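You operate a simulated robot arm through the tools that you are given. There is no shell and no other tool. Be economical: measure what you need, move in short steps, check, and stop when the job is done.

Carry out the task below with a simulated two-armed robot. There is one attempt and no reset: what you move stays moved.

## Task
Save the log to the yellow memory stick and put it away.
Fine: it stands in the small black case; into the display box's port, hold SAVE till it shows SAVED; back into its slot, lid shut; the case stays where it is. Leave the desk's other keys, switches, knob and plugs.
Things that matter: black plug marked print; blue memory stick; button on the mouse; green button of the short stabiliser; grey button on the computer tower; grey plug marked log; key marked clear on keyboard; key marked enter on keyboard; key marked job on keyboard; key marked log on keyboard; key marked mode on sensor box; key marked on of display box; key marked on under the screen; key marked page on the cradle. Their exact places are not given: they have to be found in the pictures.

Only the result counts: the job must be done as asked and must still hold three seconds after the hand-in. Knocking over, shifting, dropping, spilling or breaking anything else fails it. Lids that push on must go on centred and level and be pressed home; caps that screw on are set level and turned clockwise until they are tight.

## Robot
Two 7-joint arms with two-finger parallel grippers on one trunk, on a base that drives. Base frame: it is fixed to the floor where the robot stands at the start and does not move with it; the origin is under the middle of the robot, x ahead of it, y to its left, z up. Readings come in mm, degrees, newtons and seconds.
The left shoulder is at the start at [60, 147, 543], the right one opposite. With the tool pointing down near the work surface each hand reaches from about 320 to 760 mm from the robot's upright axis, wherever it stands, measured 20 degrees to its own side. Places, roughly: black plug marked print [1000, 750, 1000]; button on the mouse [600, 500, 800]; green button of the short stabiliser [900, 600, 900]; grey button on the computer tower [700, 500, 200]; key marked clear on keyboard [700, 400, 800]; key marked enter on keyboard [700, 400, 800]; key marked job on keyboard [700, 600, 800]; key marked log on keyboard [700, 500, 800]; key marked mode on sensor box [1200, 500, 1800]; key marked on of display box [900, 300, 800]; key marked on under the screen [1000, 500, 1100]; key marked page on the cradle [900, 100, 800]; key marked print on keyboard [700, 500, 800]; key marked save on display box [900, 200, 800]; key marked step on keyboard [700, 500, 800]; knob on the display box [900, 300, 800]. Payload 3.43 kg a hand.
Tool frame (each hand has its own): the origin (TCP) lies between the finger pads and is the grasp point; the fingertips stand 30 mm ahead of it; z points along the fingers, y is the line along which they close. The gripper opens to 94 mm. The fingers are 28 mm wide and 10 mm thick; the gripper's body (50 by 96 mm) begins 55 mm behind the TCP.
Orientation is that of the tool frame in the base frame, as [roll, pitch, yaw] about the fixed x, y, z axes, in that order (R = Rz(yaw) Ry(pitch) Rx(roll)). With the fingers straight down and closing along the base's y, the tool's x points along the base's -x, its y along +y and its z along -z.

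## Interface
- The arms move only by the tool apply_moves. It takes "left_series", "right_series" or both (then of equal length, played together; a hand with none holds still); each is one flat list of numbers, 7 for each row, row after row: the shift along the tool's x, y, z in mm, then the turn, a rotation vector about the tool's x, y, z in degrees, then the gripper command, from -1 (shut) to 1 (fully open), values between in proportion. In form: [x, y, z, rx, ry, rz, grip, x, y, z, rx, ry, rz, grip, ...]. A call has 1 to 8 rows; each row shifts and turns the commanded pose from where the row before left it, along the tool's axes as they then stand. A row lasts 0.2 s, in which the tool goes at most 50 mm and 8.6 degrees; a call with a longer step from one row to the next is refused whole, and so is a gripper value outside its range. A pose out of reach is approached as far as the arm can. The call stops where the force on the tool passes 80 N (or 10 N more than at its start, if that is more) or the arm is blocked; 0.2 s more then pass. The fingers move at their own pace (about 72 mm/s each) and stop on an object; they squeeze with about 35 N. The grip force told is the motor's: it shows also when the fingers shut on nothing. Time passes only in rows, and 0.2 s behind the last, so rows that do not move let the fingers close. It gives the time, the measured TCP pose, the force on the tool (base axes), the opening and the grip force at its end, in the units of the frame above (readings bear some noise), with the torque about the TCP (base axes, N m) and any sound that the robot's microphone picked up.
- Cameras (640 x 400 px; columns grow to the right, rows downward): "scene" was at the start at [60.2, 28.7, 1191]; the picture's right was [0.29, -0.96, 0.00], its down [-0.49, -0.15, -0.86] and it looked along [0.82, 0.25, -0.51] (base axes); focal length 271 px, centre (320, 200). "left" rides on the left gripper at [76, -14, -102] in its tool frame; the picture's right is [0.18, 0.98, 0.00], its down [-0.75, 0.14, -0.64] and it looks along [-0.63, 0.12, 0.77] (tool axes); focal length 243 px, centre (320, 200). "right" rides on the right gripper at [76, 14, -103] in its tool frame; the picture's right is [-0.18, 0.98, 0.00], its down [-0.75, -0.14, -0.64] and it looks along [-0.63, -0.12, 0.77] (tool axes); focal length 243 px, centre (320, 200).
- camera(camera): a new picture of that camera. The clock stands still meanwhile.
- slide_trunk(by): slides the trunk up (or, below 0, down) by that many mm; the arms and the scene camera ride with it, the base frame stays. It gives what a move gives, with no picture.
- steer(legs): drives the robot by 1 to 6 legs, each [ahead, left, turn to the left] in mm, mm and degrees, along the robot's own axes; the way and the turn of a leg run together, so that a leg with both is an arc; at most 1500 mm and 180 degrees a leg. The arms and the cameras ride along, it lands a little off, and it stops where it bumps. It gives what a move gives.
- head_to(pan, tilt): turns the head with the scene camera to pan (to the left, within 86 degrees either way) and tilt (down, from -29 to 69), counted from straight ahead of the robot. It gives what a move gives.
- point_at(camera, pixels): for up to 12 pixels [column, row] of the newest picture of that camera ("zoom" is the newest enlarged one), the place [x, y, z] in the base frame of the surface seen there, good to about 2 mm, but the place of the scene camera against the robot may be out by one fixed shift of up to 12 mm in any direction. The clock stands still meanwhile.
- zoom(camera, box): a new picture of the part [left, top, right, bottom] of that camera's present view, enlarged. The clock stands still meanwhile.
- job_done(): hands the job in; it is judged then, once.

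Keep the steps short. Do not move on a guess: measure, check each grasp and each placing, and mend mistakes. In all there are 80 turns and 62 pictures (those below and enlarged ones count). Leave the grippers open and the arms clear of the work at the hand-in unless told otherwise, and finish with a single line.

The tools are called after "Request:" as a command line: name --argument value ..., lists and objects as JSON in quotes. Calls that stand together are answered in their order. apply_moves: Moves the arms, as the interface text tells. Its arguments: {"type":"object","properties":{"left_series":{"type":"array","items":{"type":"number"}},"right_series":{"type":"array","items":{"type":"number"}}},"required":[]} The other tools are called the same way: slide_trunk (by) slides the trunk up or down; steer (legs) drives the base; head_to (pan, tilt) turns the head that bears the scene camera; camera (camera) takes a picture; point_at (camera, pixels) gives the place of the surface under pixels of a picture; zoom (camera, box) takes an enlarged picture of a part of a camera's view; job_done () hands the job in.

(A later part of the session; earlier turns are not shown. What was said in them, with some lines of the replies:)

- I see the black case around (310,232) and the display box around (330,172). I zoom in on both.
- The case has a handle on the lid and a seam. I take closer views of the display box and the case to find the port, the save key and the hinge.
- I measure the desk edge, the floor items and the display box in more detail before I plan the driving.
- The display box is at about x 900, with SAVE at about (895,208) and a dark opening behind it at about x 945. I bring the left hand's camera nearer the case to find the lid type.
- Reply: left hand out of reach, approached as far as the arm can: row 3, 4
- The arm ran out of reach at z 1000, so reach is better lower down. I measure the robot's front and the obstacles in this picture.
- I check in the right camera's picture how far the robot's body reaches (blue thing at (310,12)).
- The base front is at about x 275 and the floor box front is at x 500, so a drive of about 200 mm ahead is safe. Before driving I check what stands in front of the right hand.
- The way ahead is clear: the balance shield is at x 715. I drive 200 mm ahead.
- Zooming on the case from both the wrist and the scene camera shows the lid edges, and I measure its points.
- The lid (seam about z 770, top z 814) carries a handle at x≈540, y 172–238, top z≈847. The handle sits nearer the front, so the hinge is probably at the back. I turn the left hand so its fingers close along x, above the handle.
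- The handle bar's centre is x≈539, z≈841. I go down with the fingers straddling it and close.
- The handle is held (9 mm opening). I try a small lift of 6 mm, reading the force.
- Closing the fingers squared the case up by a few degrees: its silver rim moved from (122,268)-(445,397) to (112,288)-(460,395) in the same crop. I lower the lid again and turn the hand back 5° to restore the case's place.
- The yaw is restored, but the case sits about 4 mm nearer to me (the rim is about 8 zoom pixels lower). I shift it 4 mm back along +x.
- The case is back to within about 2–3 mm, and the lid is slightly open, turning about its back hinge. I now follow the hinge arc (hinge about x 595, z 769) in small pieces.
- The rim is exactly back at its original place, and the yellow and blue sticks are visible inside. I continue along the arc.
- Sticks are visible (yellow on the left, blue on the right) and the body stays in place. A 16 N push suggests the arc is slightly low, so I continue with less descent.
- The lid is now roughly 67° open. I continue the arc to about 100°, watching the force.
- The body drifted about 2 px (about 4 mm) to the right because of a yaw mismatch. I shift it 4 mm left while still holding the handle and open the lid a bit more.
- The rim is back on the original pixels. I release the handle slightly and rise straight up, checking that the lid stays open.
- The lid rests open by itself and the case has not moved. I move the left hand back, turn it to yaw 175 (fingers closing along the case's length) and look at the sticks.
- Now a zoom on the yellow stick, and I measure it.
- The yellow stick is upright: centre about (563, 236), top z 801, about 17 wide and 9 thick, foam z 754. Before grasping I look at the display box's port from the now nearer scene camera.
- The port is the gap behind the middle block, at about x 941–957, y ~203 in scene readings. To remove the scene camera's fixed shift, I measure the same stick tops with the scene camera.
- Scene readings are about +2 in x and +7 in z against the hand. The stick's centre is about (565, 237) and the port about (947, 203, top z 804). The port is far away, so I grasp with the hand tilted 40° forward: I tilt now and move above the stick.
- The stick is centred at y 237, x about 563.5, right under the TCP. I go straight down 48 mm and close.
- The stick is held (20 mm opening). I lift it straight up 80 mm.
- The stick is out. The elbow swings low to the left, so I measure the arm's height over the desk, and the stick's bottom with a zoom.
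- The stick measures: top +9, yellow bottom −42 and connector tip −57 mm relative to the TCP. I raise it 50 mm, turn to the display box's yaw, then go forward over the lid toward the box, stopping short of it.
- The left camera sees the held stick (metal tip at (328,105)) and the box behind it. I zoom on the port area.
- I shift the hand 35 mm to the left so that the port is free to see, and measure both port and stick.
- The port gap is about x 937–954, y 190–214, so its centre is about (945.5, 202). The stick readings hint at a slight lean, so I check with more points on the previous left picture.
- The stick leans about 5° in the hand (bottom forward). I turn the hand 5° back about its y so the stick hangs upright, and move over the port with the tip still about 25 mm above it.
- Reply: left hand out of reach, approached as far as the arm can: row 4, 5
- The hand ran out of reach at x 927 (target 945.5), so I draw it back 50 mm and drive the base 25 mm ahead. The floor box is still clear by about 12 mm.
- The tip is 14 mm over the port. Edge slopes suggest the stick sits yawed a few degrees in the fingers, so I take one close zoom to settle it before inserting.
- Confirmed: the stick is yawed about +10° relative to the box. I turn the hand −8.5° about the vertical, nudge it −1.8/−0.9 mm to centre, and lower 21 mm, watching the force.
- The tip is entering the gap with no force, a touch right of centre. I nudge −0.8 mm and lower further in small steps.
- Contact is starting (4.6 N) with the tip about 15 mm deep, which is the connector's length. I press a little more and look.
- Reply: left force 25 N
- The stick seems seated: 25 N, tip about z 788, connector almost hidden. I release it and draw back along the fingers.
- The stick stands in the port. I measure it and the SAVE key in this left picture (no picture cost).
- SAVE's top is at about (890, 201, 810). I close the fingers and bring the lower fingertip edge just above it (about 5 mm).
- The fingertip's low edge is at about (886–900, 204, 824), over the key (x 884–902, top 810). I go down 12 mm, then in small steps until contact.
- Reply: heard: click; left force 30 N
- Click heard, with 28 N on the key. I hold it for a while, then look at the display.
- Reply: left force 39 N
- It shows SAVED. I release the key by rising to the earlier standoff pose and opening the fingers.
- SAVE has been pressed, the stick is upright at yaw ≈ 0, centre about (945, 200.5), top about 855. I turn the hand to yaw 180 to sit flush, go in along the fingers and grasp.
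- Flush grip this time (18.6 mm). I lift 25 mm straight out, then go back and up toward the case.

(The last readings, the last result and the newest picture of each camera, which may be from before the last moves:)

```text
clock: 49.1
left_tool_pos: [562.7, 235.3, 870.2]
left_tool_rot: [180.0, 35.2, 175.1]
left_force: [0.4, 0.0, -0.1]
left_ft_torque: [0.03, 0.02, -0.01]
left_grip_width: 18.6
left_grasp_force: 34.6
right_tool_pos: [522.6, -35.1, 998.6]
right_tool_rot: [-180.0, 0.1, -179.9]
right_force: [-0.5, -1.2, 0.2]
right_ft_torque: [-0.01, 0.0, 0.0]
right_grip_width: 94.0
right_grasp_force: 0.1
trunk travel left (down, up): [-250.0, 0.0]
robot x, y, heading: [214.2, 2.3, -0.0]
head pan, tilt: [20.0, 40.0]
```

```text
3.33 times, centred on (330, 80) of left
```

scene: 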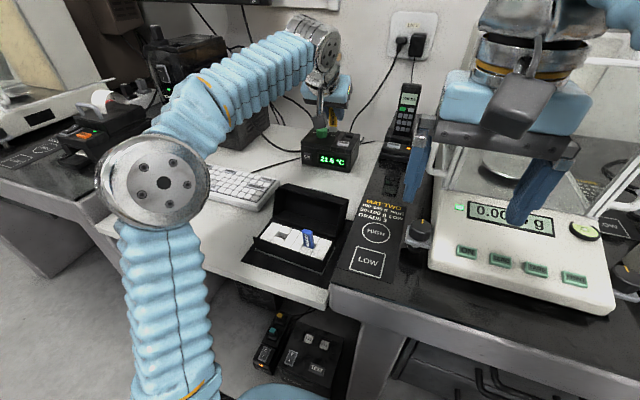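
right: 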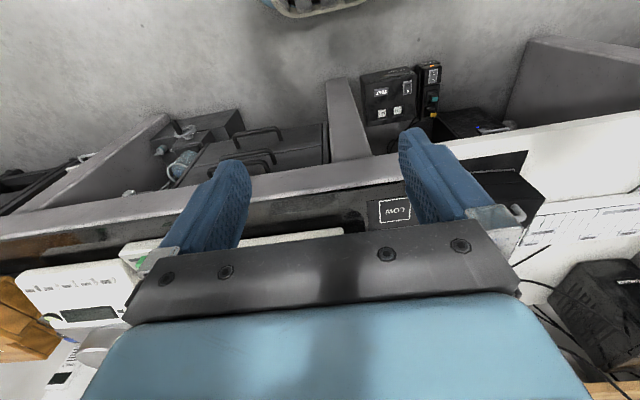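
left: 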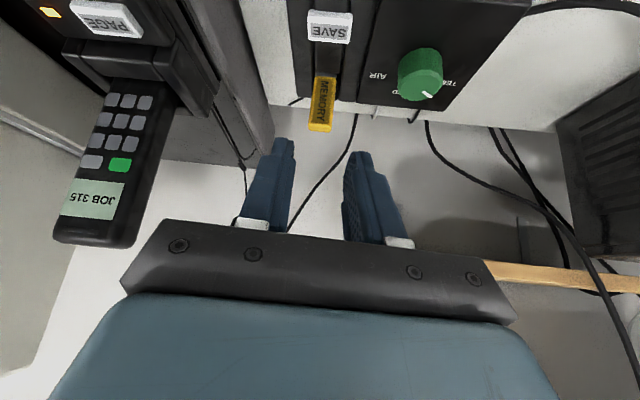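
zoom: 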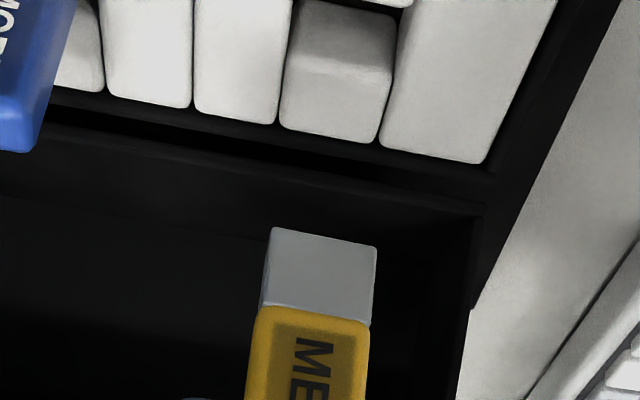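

Request:
point_at --camera "zoom" --pixels '[[345, 15], [345, 35], [345, 50], [345, 75], [285, 40], [400, 40], [385, 1], [350, 100], [320, 270], [275, 270], [365, 270], [310, 350]]'

```text
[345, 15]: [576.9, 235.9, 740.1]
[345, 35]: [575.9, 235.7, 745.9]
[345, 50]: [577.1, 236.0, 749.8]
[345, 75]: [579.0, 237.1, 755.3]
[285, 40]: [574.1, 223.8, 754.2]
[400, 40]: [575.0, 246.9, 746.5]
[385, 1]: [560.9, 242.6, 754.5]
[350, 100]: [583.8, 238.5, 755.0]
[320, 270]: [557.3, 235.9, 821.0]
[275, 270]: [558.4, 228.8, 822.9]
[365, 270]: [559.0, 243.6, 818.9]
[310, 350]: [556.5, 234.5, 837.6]
```

The slot spans about x 562–576, y 226–247, centre about (569, 236.3). The connector's face is at 557.8, so I move +6.7 mm in x and lower until the tip is at the foam top.

Request:
apply_moves --left_series '[-5.5, 0.6, 3.9, 0, 0, 0, -1, 10.3, 0, 14.7, 0, 0, 0, -1, 10.3, 0, 14.7, 0, 0, 0, -1, 10.3, 0, 14.7, 0, 0, 0, -1]'

Request:
zoom --camera "left" --box '[270, 30, 380, 140]'

Request:
point_at --camera "zoom" --pixels '[[330, 230], [290, 230], [370, 230], [330, 300], [330, 180], [330, 150], [400, 200], [260, 200]]'

```text
clock: 50.1
left_tool_pos: [568.7, 234.9, 818.0]
left_tool_rot: [-180.0, 35.3, 175.1]
left_force: [-0.4, 1.3, 0.0]
left_ft_torque: [-0.01, 0.02, 0.01]
left_grip_width: 18.7
left_grasp_force: 34.9
right_tool_pos: [523.6, -34.7, 1000.9]
right_tool_rot: [179.8, 0.1, -179.9]
right_force: [0.7, 0.0, 0.6]
right_ft_torque: [0.0, 0.02, -0.02]
right_grip_width: 94.0
right_grasp_force: 0.1
trunk travel left (down, up): [-250.0, 0.0]
robot x, y, heading: [210.7, 1.7, 0.1]
head pan, tilt: [20.0, 40.0]
```

```text
3.64 times, centred on (325, 85) of left
```

zoom: 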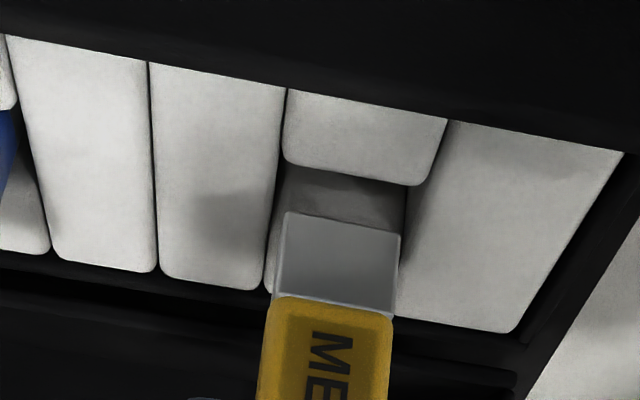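

```text
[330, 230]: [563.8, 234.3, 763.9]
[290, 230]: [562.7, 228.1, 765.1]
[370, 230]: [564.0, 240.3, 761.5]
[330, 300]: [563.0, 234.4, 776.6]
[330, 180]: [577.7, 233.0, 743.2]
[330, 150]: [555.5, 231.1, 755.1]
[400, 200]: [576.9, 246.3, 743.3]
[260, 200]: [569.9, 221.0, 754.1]
```

Centred in x; I nudge +0.8 mm in y and lower into the slot with small steps.

Request:
apply_moves --left_series '[0, 0.8, 0, 0, 0, 0, -1, 2.9, 0, 4.1, 0, 0, 0, -1, 2.9, 0, 4.1, 0, 0, 0, -1, 2.9, 0, 4.1, 0, 0, 0, -1, 2.3, 0, 3.3, 0, 0, 0, -1]'

```text
clock: 51.3
left_tool_pos: [569.3, 235.0, 798.7]
left_tool_rot: [180.0, 35.2, 175.0]
left_force: [0.2, -0.2, -0.5]
left_ft_torque: [0.0, 0.0, 0.02]
left_grip_width: 18.6
left_grasp_force: 34.5
right_tool_pos: [522.9, -35.4, 1000.1]
right_tool_rot: [179.9, 0.1, -180.0]
right_force: [-0.3, -0.3, -0.3]
right_ft_torque: [-0.01, 0.03, -0.05]
right_grip_width: 93.8
right_grasp_force: 0.0
trunk travel left (down, up): [-250.0, 0.0]
robot x, y, heading: [212.8, 1.0, 0.0]
head pan, tilt: [20.0, 40.0]
```

No contact yet at z 798.7. I continue down in 1.5–2 mm steps until it touches.

Request:
apply_moves --left_series '[1.15, 0, 1.6, 0, 0, 0, -1, 1.15, 0, 1.6, 0, 0, 0, -1, 0.9, 0, 1.2, 0, 0, 0, -1]'

```text
clock: 52.1
left_tool_pos: [568.8, 235.3, 792.5]
left_tool_rot: [-180.0, 35.2, 175.1]
left_force: [0.6, -0.1, -0.2]
left_ft_torque: [-0.01, -0.03, 0.02]
left_grip_width: 18.8
left_grasp_force: 35.0
right_tool_pos: [523.5, -35.1, 998.8]
right_tool_rot: [179.9, 0.1, -179.9]
right_force: [0.9, -0.7, -0.2]
right_ft_torque: [-0.02, 0.01, -0.03]
right_grip_width: 94.0
right_grasp_force: 0.1
trunk travel left (down, up): [-250.0, 0.0]
robot x, y, heading: [213.0, -1.0, 0.3]
head pan, tilt: [20.0, 40.0]
```

Request:
apply_moves --left_series '[0.6, 0, 0.8, 0, 0, 0, -1, 0.6, 0, 0.8, 0, 0, 0, -1, 0.6, 0, 0.8, 0, 0, 0, -1]'

```text
clock: 52.9
left_tool_pos: [567.1, 234.9, 793.4]
left_tool_rot: [-180.0, 35.5, 174.9]
left_force: [-2.9, 1.1, 23.8]
left_ft_torque: [0.07, 0.15, -0.01]
left_grip_width: 18.7
left_grasp_force: 35.3
right_tool_pos: [521.7, -36.7, 1000.4]
right_tool_rot: [179.8, 0.2, -179.9]
right_force: [-0.1, 0.8, -0.2]
right_ft_torque: [0.0, 0.01, -0.01]
right_grip_width: 94.0
right_grasp_force: 0.1
trunk travel left (down, up): [-250.0, 0.0]
robot x, y, heading: [214.7, 0.2, 0.3]
head pan, tilt: [20.0, 40.0]
```

Bottomed at z 793, as expected. I ease off, open and withdraw along the fingers.

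Request:
apply_moves --left_series '[-1.1, 0, -1.6, 0, 0, 0, -1, 0, 0, 0, 0, 0, 0, -0.3, 0, 0, 0, 0, 0, 0, -0.3, 0, 0, -20, 0, 0, 0, -0.3, 0, 0, -40, 0, 0, 0, -0.3, 0, 0, -40, 0, 0, 0, -0.3, -20, 0, -29, 0, 0, 0, -0.3, -20, 0, -29, 0, 0, 0, -0.3]'

Request:
camera --camera "scene"

```text
clock: 54.7
left_tool_pos: [511.1, 236.9, 944.9]
left_tool_rot: [-180.0, 35.2, 175.1]
left_force: [-0.6, -0.4, 0.4]
left_ft_torque: [-0.03, 0.02, 0.01]
left_grip_width: 32.9
left_grasp_force: 0.0
right_tool_pos: [522.8, -35.0, 999.4]
right_tool_rot: [179.9, 0.1, -179.9]
right_force: [-0.2, 0.5, 0.2]
right_ft_torque: [0.02, -0.02, -0.01]
right_grip_width: 93.9
right_grasp_force: 0.0
trunk travel left (down, up): [-250.0, 0.0]
robot x, y, heading: [213.8, 0.7, -0.0]
head pan, tilt: [20.0, 40.0]
```

```text
5 pictures are left
```

scene: 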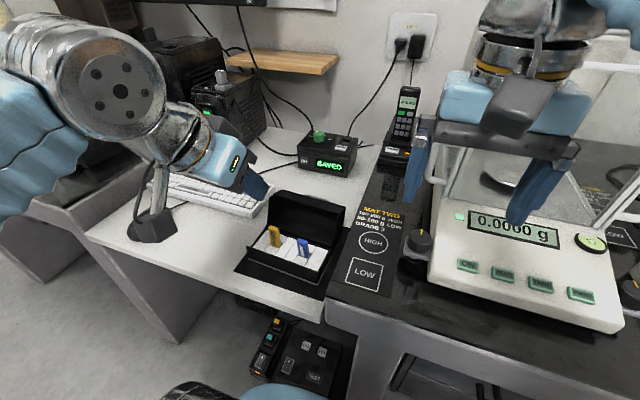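

The stick stands in its slot and the display still says SAVED. Now the lid: I set the hand vertical again and turn it so the fingers close along x, as when opening.

Request:
apply_moves --left_series '[0, 0, 0, 0, 8.4, 0, -0.3, 0, 0, 0, 0, 8.4, 0, -0.3, 0, 0, 0, 0, 8.4, 0, -0.3, 0, 0, 0, 0, 8.4, 0, -0.3, 0, 0, 0, 0, 1.6, 0, -0.3, 0, 0, 0, 0, 0, 8.5, -0.3, 0, 0, 0, 0, 0, 8.5, -0.3, 0, 0, 0, 0, 0, 8.5, -0.3]'

Request:
apply_moves --left_series '[0, 0, 0, 0, 0, 8.5, -0.3, 0, 0, 0, 0, 0, 8.5, -0.3, 0, 0, 0, 0, 0, 8.5, -0.3, 0, 0, 0, 0, 0, 8.5, -0.3, 0, 0, 0, 0, 0, 8.5, -0.3, 0, 0, 0, 0, 0, 8.5, -0.3, 0, 0, 0, 0, 0, 8.5, -0.3, 0, 0, 0, 0, 0, 5, -0.3]'

```text
clock: 56.5
left_tool_pos: [510.7, 239.8, 945.5]
left_tool_rot: [180.0, 0.0, 149.5]
left_force: [-0.2, -0.3, 1.3]
left_ft_torque: [0.01, 0.01, -0.01]
left_grip_width: 33.0
left_grasp_force: 0.1
right_tool_pos: [523.4, -36.6, 998.9]
right_tool_rot: [179.9, 0.1, -180.0]
right_force: [0.0, -0.4, -0.2]
right_ft_torque: [0.01, -0.01, 0.01]
right_grip_width: 94.0
right_grasp_force: 0.1
trunk travel left (down, up): [-250.0, 0.0]
robot x, y, heading: [211.8, 1.1, -0.0]
head pan, tilt: [20.0, 40.0]
```

```text
clock: 58.3
left_tool_pos: [510.1, 240.5, 943.9]
left_tool_rot: [180.0, 0.0, 84.9]
left_force: [-0.1, 0.1, 0.3]
left_ft_torque: [0.0, 0.02, 0.01]
left_grip_width: 33.1
left_grasp_force: 0.0
right_tool_pos: [523.7, -35.9, 1000.9]
right_tool_rot: [179.9, 0.1, -179.8]
right_force: [0.1, 0.5, -0.9]
right_ft_torque: [0.0, 0.06, -0.03]
right_grip_width: 94.0
right_grasp_force: 0.0
trunk travel left (down, up): [-250.0, 0.0]
robot x, y, heading: [214.0, -1.3, -0.0]
head pan, tilt: [20.0, 40.0]
```

Request:
apply_moves --left_series '[-6.9, 44.5, 0, 0, 0, 0, -0.3, -6.9, 44.5, 0, 0, 0, 0, -0.3, -6.9, 44.5, 6, 0, 0, 0, -0.3, -6.9, 44.5, 6, 0, 0, 0, -0.3]'

Request:
zoom --camera "left" --box '[200, 30, 420, 190]'

```text
clock: 59.3
left_tool_pos: [685.5, 198.3, 933.1]
left_tool_rot: [180.0, -0.1, 85.0]
left_force: [-0.5, -0.5, -0.4]
left_ft_torque: [0.03, 0.0, 0.02]
left_grip_width: 32.9
left_grasp_force: 0.1
right_tool_pos: [523.0, -35.3, 998.8]
right_tool_rot: [179.9, 0.1, -179.9]
right_force: [-0.6, 0.5, 0.4]
right_ft_torque: [-0.04, -0.04, 0.0]
right_grip_width: 94.0
right_grasp_force: 0.1
trunk travel left (down, up): [-250.0, 0.0]
robot x, y, heading: [213.8, 3.5, 0.0]
head pan, tilt: [20.0, 40.0]
```

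```text
2.50 times, centred on (310, 110) of left
```

zoom: 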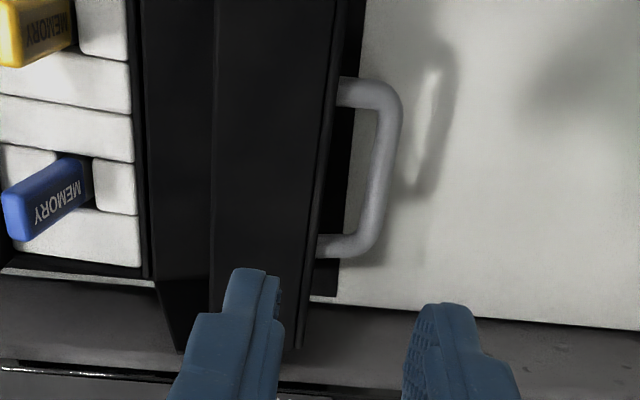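

Request:
point_at --camera "zoom" --pixels '[[388, 130], [380, 170], [372, 220], [392, 100], [345, 90], [330, 240], [325, 130], [318, 180], [345, 150], [215, 150], [140, 150], [330, 60]]'

```text
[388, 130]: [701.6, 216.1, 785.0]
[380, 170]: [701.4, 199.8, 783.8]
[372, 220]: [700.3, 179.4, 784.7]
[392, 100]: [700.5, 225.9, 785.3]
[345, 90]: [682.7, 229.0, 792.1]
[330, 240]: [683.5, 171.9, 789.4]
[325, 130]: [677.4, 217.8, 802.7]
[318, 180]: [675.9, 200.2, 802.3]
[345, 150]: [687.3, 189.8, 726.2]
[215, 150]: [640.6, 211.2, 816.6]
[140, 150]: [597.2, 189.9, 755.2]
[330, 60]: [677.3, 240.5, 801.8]
```

The open lid's handle bar centre is at about (698.5, 200, 782); fitting gives the hinge at (598, 757), r 103, lid at 112°. I'll straddle the bar loosely (18 mm opening) and lead it around the arc without gripping.

Request:
apply_moves --left_series '[0, 0, 0, 0, 0, -3, -0.617, 2.7, 14.9, 0, 0, 0, 0, -0.617, 0, 0, 44, 0, 0, 0, -0.617, 0, 0, 44, 0, 0, 0, -0.617, 0, 0, 25, 0, 0, 0, -0.617, 0, 0, 24, 0, 0, 0, -0.617]'

```text
clock: 60.7
left_tool_pos: [703.7, 199.3, 797.7]
left_tool_rot: [179.8, 0.0, 88.1]
left_force: [8.8, 1.2, 11.4]
left_ft_torque: [0.14, 0.38, -0.14]
left_grip_width: 13.4
left_grasp_force: 0.0
right_tool_pos: [523.6, -35.0, 999.1]
right_tool_rot: [180.0, 0.1, -179.8]
right_force: [-0.1, -0.3, -0.4]
right_ft_torque: [0.01, -0.03, -0.01]
right_grip_width: 94.1
right_grasp_force: 0.1
trunk travel left (down, up): [-250.0, 0.0]
robot x, y, heading: [213.4, -3.0, -0.0]
head pan, tilt: [20.0, 40.0]
```

The fingers read 13 mm with a light rub against the lid edge. I close on the bar and check that the width is about 9 mm.

Request:
apply_moves --left_series '[0, -2, 0, 0, 0, 0, -1, 0, 0, 0, 0, 0, 0, -1, 0, 0, 0, 0, 0, 0, -1]'

Request:
zoom --camera "left" --box '[200, 30, 420, 190]'

```text
clock: 61.5
left_tool_pos: [700.5, 200.7, 795.9]
left_tool_rot: [-180.0, 0.1, 88.1]
left_force: [-0.8, 3.8, 0.5]
left_ft_torque: [0.23, 0.0, -0.43]
left_grip_width: 9.0
left_grasp_force: 35.1
right_tool_pos: [523.6, -36.1, 999.5]
right_tool_rot: [179.9, 0.2, -179.8]
right_force: [0.5, -0.2, 0.0]
right_ft_torque: [-0.02, -0.01, 0.01]
right_grip_width: 93.9
right_grasp_force: 0.0
trunk travel left (down, up): [-250.0, 0.0]
robot x, y, heading: [212.5, 0.4, 0.4]
head pan, tilt: [20.0, 40.0]
```

```text
2.50 times, centred on (310, 110) of left
```

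zoom: 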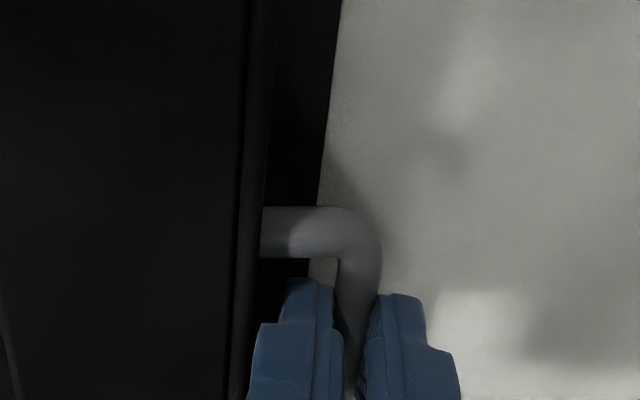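

The bar is held. I follow the arc back: first part.

Request:
apply_moves --left_series '[0, -4.4, -13.3, 0, 0, 0, -1, 0, -6.3, -13, 0, 0, 0, -1, 0, -8.1, -12, 0, 0, 0, -1, 0, -9.8, -10.8, 0, 0, 0, -1]'

```text
clock: 62.5
left_tool_pos: [669.5, 200.5, 843.8]
left_tool_rot: [-180.0, 0.0, 88.0]
left_force: [2.9, -0.8, 1.8]
left_ft_torque: [-0.11, -0.08, 0.04]
left_grip_width: 9.1
left_grasp_force: 35.5
right_tool_pos: [523.7, -35.5, 998.5]
right_tool_rot: [179.9, 0.1, -179.9]
right_force: [0.8, 0.5, 0.7]
right_ft_torque: [-0.02, 0.01, -0.02]
right_grip_width: 93.9
right_grasp_force: 0.0
trunk travel left (down, up): [-250.0, 0.0]
robot x, y, heading: [211.9, -0.6, 0.2]
head pan, tilt: [20.0, 40.0]
```

Forces stay low. I take the next part of the arc.

Request:
apply_moves --left_series '[0, -11.1, -9.3, 0, 0, 0, -1, 0, -12.3, -7.7, 0, 0, 0, -1, 0, -13.2, -5.9, 0, 0, 0, -1, 0, -14, -4, 0, 0, 0, -1, 0, -14.3, -2, 0, 0, 0, -1]'

```text
clock: 63.7
left_tool_pos: [604.6, 200.6, 874.6]
left_tool_rot: [-180.0, -0.1, 88.2]
left_force: [4.5, 2.3, 11.0]
left_ft_torque: [0.04, -0.1, -0.11]
left_grip_width: 9.0
left_grasp_force: 35.5
right_tool_pos: [523.1, -35.9, 999.7]
right_tool_rot: [179.9, 0.1, -179.9]
right_force: [-0.3, -0.1, -0.1]
right_ft_torque: [0.02, -0.02, 0.02]
right_grip_width: 94.1
right_grasp_force: 0.0
trunk travel left (down, up): [-250.0, 0.0]
robot x, y, heading: [214.8, -0.2, 0.3]
head pan, tilt: [20.0, 40.0]
```

A slight 11 N downward push suggests the true radius is a bit larger. I raise 1 mm and continue.

Request:
apply_moves --left_series '[0, -14.6, -1.5, 0, 0, 0, -1, 0, -14.3, 2, 0, 0, 0, -1, 0, -14, 4, 0, 0, 0, -1]'

```text
clock: 64.5
left_tool_pos: [560.6, 202.5, 870.7]
left_tool_rot: [179.8, -0.1, 88.0]
left_force: [-0.2, -3.7, 41.1]
left_ft_torque: [-0.08, -0.04, 0.2]
left_grip_width: 9.6
left_grasp_force: 34.9
right_tool_pos: [521.6, -37.0, 1000.2]
right_tool_rot: [180.0, 0.3, -179.9]
right_force: [0.2, 0.3, 0.1]
right_ft_torque: [-0.02, 0.03, -0.03]
right_grip_width: 93.9
right_grasp_force: 0.1
trunk travel left (down, up): [-250.0, 0.0]
robot x, y, heading: [213.2, 0.8, 0.4]
head pan, tilt: [20.0, 40.0]
```

The push rose to 41 N, so something resists. I look with the scene camera.

Request:
zoom --camera "scene" --box '[220, 170, 340, 280]'

```text
3.64 times, centred on (280, 225) of scene
```

zoom: 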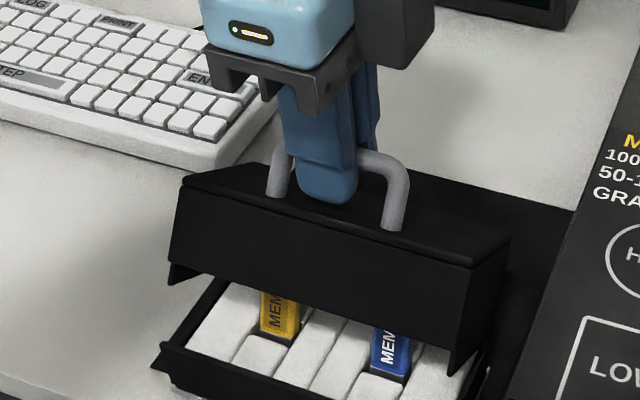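

Request:
point_at --camera "zoom" --pixels '[[163, 347], [168, 375], [400, 210], [260, 365], [280, 310], [390, 350], [575, 230], [185, 185], [500, 250], [230, 330], [450, 370], [480, 395]]'

Request:
point_at --camera "scene" --pixels '[[250, 245], [252, 250], [300, 272], [277, 230], [305, 243], [238, 268], [315, 290], [270, 258], [290, 255], [347, 207]]'

```text
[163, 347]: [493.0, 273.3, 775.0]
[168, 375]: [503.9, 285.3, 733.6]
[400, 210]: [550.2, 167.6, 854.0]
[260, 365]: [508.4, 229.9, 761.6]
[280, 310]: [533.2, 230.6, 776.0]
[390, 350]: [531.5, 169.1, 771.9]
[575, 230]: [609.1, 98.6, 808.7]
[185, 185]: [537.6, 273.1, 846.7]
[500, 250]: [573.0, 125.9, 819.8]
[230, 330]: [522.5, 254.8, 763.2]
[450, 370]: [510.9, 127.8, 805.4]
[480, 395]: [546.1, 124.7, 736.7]
```

```text
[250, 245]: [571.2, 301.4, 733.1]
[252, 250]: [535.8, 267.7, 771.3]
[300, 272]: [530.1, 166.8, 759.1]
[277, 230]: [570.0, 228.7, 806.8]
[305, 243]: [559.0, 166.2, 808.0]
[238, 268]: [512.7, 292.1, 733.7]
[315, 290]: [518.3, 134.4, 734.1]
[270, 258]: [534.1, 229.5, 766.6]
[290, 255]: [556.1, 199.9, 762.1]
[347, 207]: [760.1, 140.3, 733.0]
```

The case body has been dragged about 30 mm toward me: the bar jammed in the grip. I'll mend this. First I loosen the grip to a loose straddle, raise slightly and lead the lid down toward shut.

Request:
apply_moves --left_series '[0, 0, -2, 0, 0, 0, -0.6, 0, 0, -2, 0, 0, 0, -0.6, 0, -8, 1, 0, 0, 0, -0.6, 0, -8, 2, 0, 0, 0, -0.6, 0, -8, 3, 0, 0, 0, -0.6]'

```text
clock: 65.7
left_tool_pos: [537.1, 204.6, 866.5]
left_tool_rot: [-179.9, 0.0, 88.0]
left_force: [0.5, 0.6, 0.3]
left_ft_torque: [0.04, -0.03, 0.01]
left_grip_width: 18.8
left_grasp_force: 0.0
right_tool_pos: [524.1, -35.6, 999.6]
right_tool_rot: [179.9, 0.1, -179.8]
right_force: [0.0, 0.4, -0.7]
right_ft_torque: [0.02, -0.01, 0.01]
right_grip_width: 94.1
right_grasp_force: 0.0
trunk travel left (down, up): [-250.0, 0.0]
robot x, y, heading: [213.1, -1.5, -0.0]
head pan, tilt: [20.0, 40.0]
```

No force, and the lid follows. I continue a bit further down the arc.

Request:
apply_moves --left_series '[0, -6, 3, 0, 0, 0, -0.6, 0, -6, 4, 0, 0, 0, -0.6, 0, -4, 3, 0, 0, 0, -0.6, 0, 0, 0, 0, 0, 0, -0.6]'

```text
clock: 66.7
left_tool_pos: [521.3, 205.6, 857.2]
left_tool_rot: [180.0, 0.1, 88.1]
left_force: [-0.4, 0.0, 0.7]
left_ft_torque: [0.05, 0.04, 0.01]
left_grip_width: 18.8
left_grasp_force: 0.7
right_tool_pos: [523.8, -35.6, 1000.3]
right_tool_rot: [179.8, 0.1, -179.9]
right_force: [0.1, -0.4, -0.1]
right_ft_torque: [0.03, 0.0, 0.01]
right_grip_width: 93.8
right_grasp_force: 0.2
trunk travel left (down, up): [-250.0, 0.0]
robot x, y, heading: [213.0, 1.1, 0.3]
head pan, tilt: [20.0, 40.0]
```

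I rise off the handle, drive back 100 mm for room in front of the case, and take a picture.

Request:
apply_moves --left_series '[0, 0, -25, 0, 0, 0, -0.6, 0, 0, -35, 0, 0, 0, -1, 0, 0, 0, 0, 0, -2.5, -1]'

Request:
steer --legs '[[-100, 0, 0]]'

Request:
zoom --camera "scene" --box '[240, 170, 360, 280]'

```text
clock: 67.5
left_tool_pos: [521.1, 208.9, 916.4]
left_tool_rot: [180.0, 0.0, 90.6]
left_force: [0.2, 0.6, -0.8]
left_ft_torque: [0.01, 0.03, 0.04]
left_grip_width: 0.2
left_grasp_force: 33.5
right_tool_pos: [522.6, -35.6, 1000.7]
right_tool_rot: [179.8, 0.1, -179.9]
right_force: [0.6, -1.0, -0.3]
right_ft_torque: [-0.01, 0.02, -0.02]
right_grip_width: 93.9
right_grasp_force: 0.1
trunk travel left (down, up): [-250.0, 0.0]
robot x, y, heading: [212.8, 3.4, -0.1]
head pan, tilt: [20.0, 40.0]
```

```text
clock: 68.6
left_tool_pos: [418.3, 208.5, 917.1]
left_tool_rot: [-179.9, 0.0, 90.7]
left_force: [-0.4, -0.9, 0.3]
left_ft_torque: [0.0, 0.01, 0.0]
left_grip_width: 0.0
left_grasp_force: 32.7
right_tool_pos: [420.3, -36.3, 1000.2]
right_tool_rot: [179.8, 0.1, -179.8]
right_force: [0.3, 0.7, -0.5]
right_ft_torque: [-0.01, 0.0, -0.03]
right_grip_width: 93.8
right_grasp_force: 0.1
trunk travel left (down, up): [-250.0, 0.0]
robot x, y, heading: [111.4, -0.4, 0.1]
head pan, tilt: [20.0, 40.0]
```

```text
3.64 times, centred on (300, 225) of scene
5 turns are left
```

zoom: 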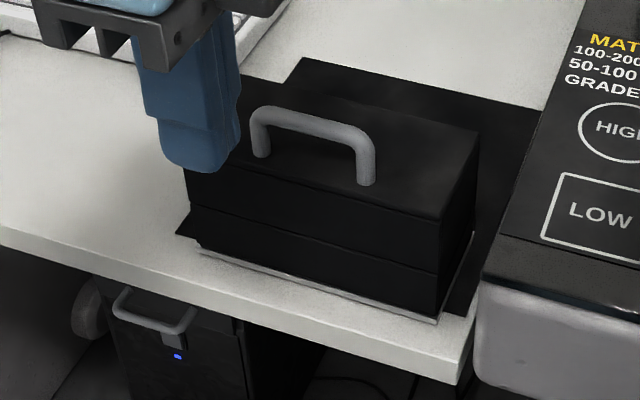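

The lid is shut, but the case sits too near to me. Few turns are left, so I measure now while lowering the closed fingers in front of the case.

Request:
point_at --camera "zoom" --pixels '[[260, 118], [320, 125], [368, 150], [200, 190], [320, 230], [430, 260], [220, 225], [320, 255], [430, 295], [205, 250], [435, 320], [185, 230]]'

Request:
apply_moves --left_series '[0, 0, 35, 0, 0, 4.7, -1, 0, 0, 35, 0, 0, 0, -1, 0, 0, 36, 0, 0, 0, -1, 0, 20, 36, 0, 0, 0, -1, 0, 20, 0, 0, 0, 0, -1]'

```text
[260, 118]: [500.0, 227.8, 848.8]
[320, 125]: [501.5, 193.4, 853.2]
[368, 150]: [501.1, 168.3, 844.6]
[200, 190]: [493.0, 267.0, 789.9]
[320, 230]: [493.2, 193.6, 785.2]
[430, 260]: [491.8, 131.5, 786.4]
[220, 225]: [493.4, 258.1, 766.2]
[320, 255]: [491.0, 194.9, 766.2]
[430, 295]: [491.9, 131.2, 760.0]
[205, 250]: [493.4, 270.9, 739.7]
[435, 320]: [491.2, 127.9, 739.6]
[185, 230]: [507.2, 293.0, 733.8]
```

```text
clock: 69.8
left_tool_pos: [458.2, 205.3, 775.3]
left_tool_rot: [180.0, 0.0, 85.9]
left_force: [-0.3, -0.2, 0.8]
left_ft_torque: [-0.01, 0.0, 0.02]
left_grip_width: 0.0
left_grasp_force: 33.1
right_tool_pos: [420.7, -35.3, 1000.3]
right_tool_rot: [179.9, 0.2, -179.8]
right_force: [-0.5, 0.7, 0.4]
right_ft_torque: [-0.02, -0.04, 0.0]
right_grip_width: 94.2
right_grasp_force: 0.0
trunk travel left (down, up): [-250.0, 0.0]
robot x, y, heading: [111.4, 0.4, -0.0]
head pan, tilt: [20.0, 40.0]
4 turns are left
```

The front face is at x≈492 (scene) where it was 530.5 at first, with yaw −0.5° against the original −4.5°. I push it back with the flat finger side at yaw 86, conservatively, then draw the hand back and take the last picture.

Request:
apply_moves --left_series '[1, 6.9, 0, 0, 0, 0, -1, 1, 6.9, 0, 0, 0, 0, -1, 1, 6.9, 0, 0, 0, 0, -1, 1, 6.9, 0, 0, 0, 0, -1, 1, 6.9, 0, 0, 0, 0, -1, 1, 6.9, 0, 0, 0, 0, -1, 1, 6.9, 0, 0, 0, 0, -1, 1, 6.9, 0, 0, 0, 0, -1]'

Request:
apply_moves --left_series '[0, -45, 0, 0, 0, 0, -1, 0, -25, -40, 0, 0, 0, -1, 0, -25, -40, 0, 0, 0, -1, 0, 0, -40, 0, 0, 0, -1, 0, 0, -22, 0, 0, 0, -1]'

Request:
zoom --camera "scene" --box '[240, 170, 360, 280]'

Request:
point_at --camera "zoom" --pixels '[[215, 185], [250, 195], [290, 205], [320, 215], [350, 225], [380, 235], [410, 243], [430, 250], [320, 90], [340, 115], [300, 90], [370, 130]]'

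```text
clock: 71.6
left_tool_pos: [511.1, 210.1, 776.1]
left_tool_rot: [179.8, -0.1, 86.0]
left_force: [-10.0, -1.4, 20.6]
left_ft_torque: [-0.04, -1.33, 0.1]
left_grip_width: 0.1
left_grasp_force: 33.1
right_tool_pos: [416.9, -36.0, 1000.2]
right_tool_rot: [179.9, 0.1, -179.9]
right_force: [0.7, 0.1, 0.8]
right_ft_torque: [-0.01, -0.03, -0.03]
right_grip_width: 93.9
right_grasp_force: 0.0
trunk travel left (down, up): [-250.0, 0.0]
robot x, y, heading: [114.5, 2.5, 0.2]
head pan, tilt: [20.0, 40.0]
```

```text
clock: 72.8
left_tool_pos: [418.8, 218.2, 917.4]
left_tool_rot: [-180.0, 0.0, 86.0]
left_force: [-0.1, -0.5, -0.2]
left_ft_torque: [0.04, 0.03, -0.02]
left_grip_width: 0.0
left_grasp_force: 32.8
right_tool_pos: [419.6, -36.8, 999.5]
right_tool_rot: [179.8, 0.1, -179.8]
right_force: [0.0, 0.2, 0.4]
right_ft_torque: [-0.02, -0.01, -0.01]
right_grip_width: 93.9
right_grasp_force: 0.0
trunk travel left (down, up): [-250.0, 0.0]
robot x, y, heading: [109.2, -1.2, 0.3]
head pan, tilt: [20.0, 40.0]
```

```text
3.64 times, centred on (300, 225) of scene
```

zoom: 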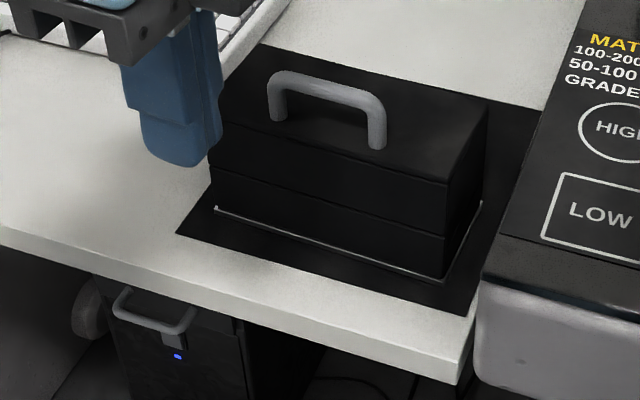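

```text
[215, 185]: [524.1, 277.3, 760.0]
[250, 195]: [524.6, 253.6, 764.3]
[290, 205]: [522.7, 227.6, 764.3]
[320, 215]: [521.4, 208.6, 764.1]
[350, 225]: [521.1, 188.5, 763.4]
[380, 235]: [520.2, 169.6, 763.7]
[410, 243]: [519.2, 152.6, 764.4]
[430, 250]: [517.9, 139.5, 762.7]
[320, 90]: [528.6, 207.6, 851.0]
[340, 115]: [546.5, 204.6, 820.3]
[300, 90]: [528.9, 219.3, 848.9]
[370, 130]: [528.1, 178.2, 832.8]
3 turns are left
```

The yaw is now right (3.4°) and about 10 mm are still missing in x. I repeat the push with 10 mm more, then retreat and open the hand.

Request:
apply_moves --left_series '[0, 0, 22, 0, 0, 0.8, -1, 0, 0, 40, 0, 0, 0, -1, 0, 25, 40, 0, 0, 0, -1, 0, 25, 38, 0, 0, 0, -1, 0, 35, 0, 0, 0, 0, -1]'

Request:
apply_moves --left_series '[0.5, 5, 0, 0, 0, 0, -1, 0.5, 5, 0, 0, 0, 0, -1, 0.8, 5, 0, 0, 0, 0, -1, 0.8, 5, 0, 0, 0, 0, -1, 0, 0, 0, 0, 0, 0, -1]'

Request:
apply_moves --left_series '[0, -40, 0, 0, 0, 0, -1, 0, -40, 0, 0, 0, 0, -1, 0, -10, -40, 0, 0, 0, -1, 0, -10, -40, 0, 0, 0, -1, 0, 0, -40, 0, 0, 0, 0, 0, 0, -30, 0, 0, 0, 0.5, 0, 0, 0, 0, 0, 0, 0.8, 0, 0, 0, 0, 0, 0, 0.8]'

Request:
point_at --camera "scene" --pixels '[[320, 165]]'

```text
clock: 74.0
left_tool_pos: [501.1, 207.8, 778.7]
left_tool_rot: [179.9, 0.0, 85.2]
left_force: [-1.8, -1.2, 1.3]
left_ft_torque: [0.0, -0.14, -0.09]
left_grip_width: 0.2
left_grasp_force: 33.2
right_tool_pos: [417.7, -36.6, 1001.0]
right_tool_rot: [179.9, 0.0, -179.9]
right_force: [0.1, 0.3, 0.3]
right_ft_torque: [-0.02, -0.01, -0.04]
right_grip_width: 94.2
right_grasp_force: 0.0
trunk travel left (down, up): [-250.0, 0.0]
robot x, y, heading: [108.6, 0.9, 0.2]
head pan, tilt: [20.0, 40.0]
```

```text
clock: 75.2
left_tool_pos: [522.4, 210.5, 779.2]
left_tool_rot: [179.9, 0.1, 85.2]
left_force: [-7.6, -0.4, 18.1]
left_ft_torque: [-0.14, -1.12, -0.01]
left_grip_width: 0.0
left_grasp_force: 32.8
right_tool_pos: [416.1, -36.6, 1000.4]
right_tool_rot: [179.9, 0.2, -179.9]
right_force: [-0.1, 0.9, 0.9]
right_ft_torque: [0.03, 0.01, 0.02]
right_grip_width: 94.0
right_grasp_force: 0.1
trunk travel left (down, up): [-250.0, 0.0]
robot x, y, heading: [110.1, -2.7, -0.1]
head pan, tilt: [20.0, 40.0]
```

```text
clock: 77.0
left_tool_pos: [422.4, 220.0, 930.5]
left_tool_rot: [180.0, 0.0, 85.2]
left_force: [-0.1, -1.1, -0.4]
left_ft_torque: [-0.01, -0.02, 0.0]
left_grip_width: 84.8
left_grasp_force: 0.0
right_tool_pos: [419.8, -34.6, 999.7]
right_tool_rot: [179.8, 0.0, -179.8]
right_force: [-0.3, 0.5, -0.3]
right_ft_torque: [-0.02, 0.01, 0.01]
right_grip_width: 93.9
right_grasp_force: 0.0
trunk travel left (down, up): [-250.0, 0.0]
robot x, y, heading: [112.5, -2.1, 0.2]
head pan, tilt: [20.0, 40.0]
```

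```text
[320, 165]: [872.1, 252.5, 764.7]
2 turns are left
```

The final push moved the case about 10–11 mm more, which by the readings puts its front back at the original place, and the hands are open and clear. I hand in.

Request:
job_done

```text
The job is handed in.
```

The log was saved (the display showed SAVED), the yellow stick is back in its slot and the lid is shut, but the case slid about 35 mm while I closed the lid; I pushed it back to about its first place by readings, with no pictures left to check.
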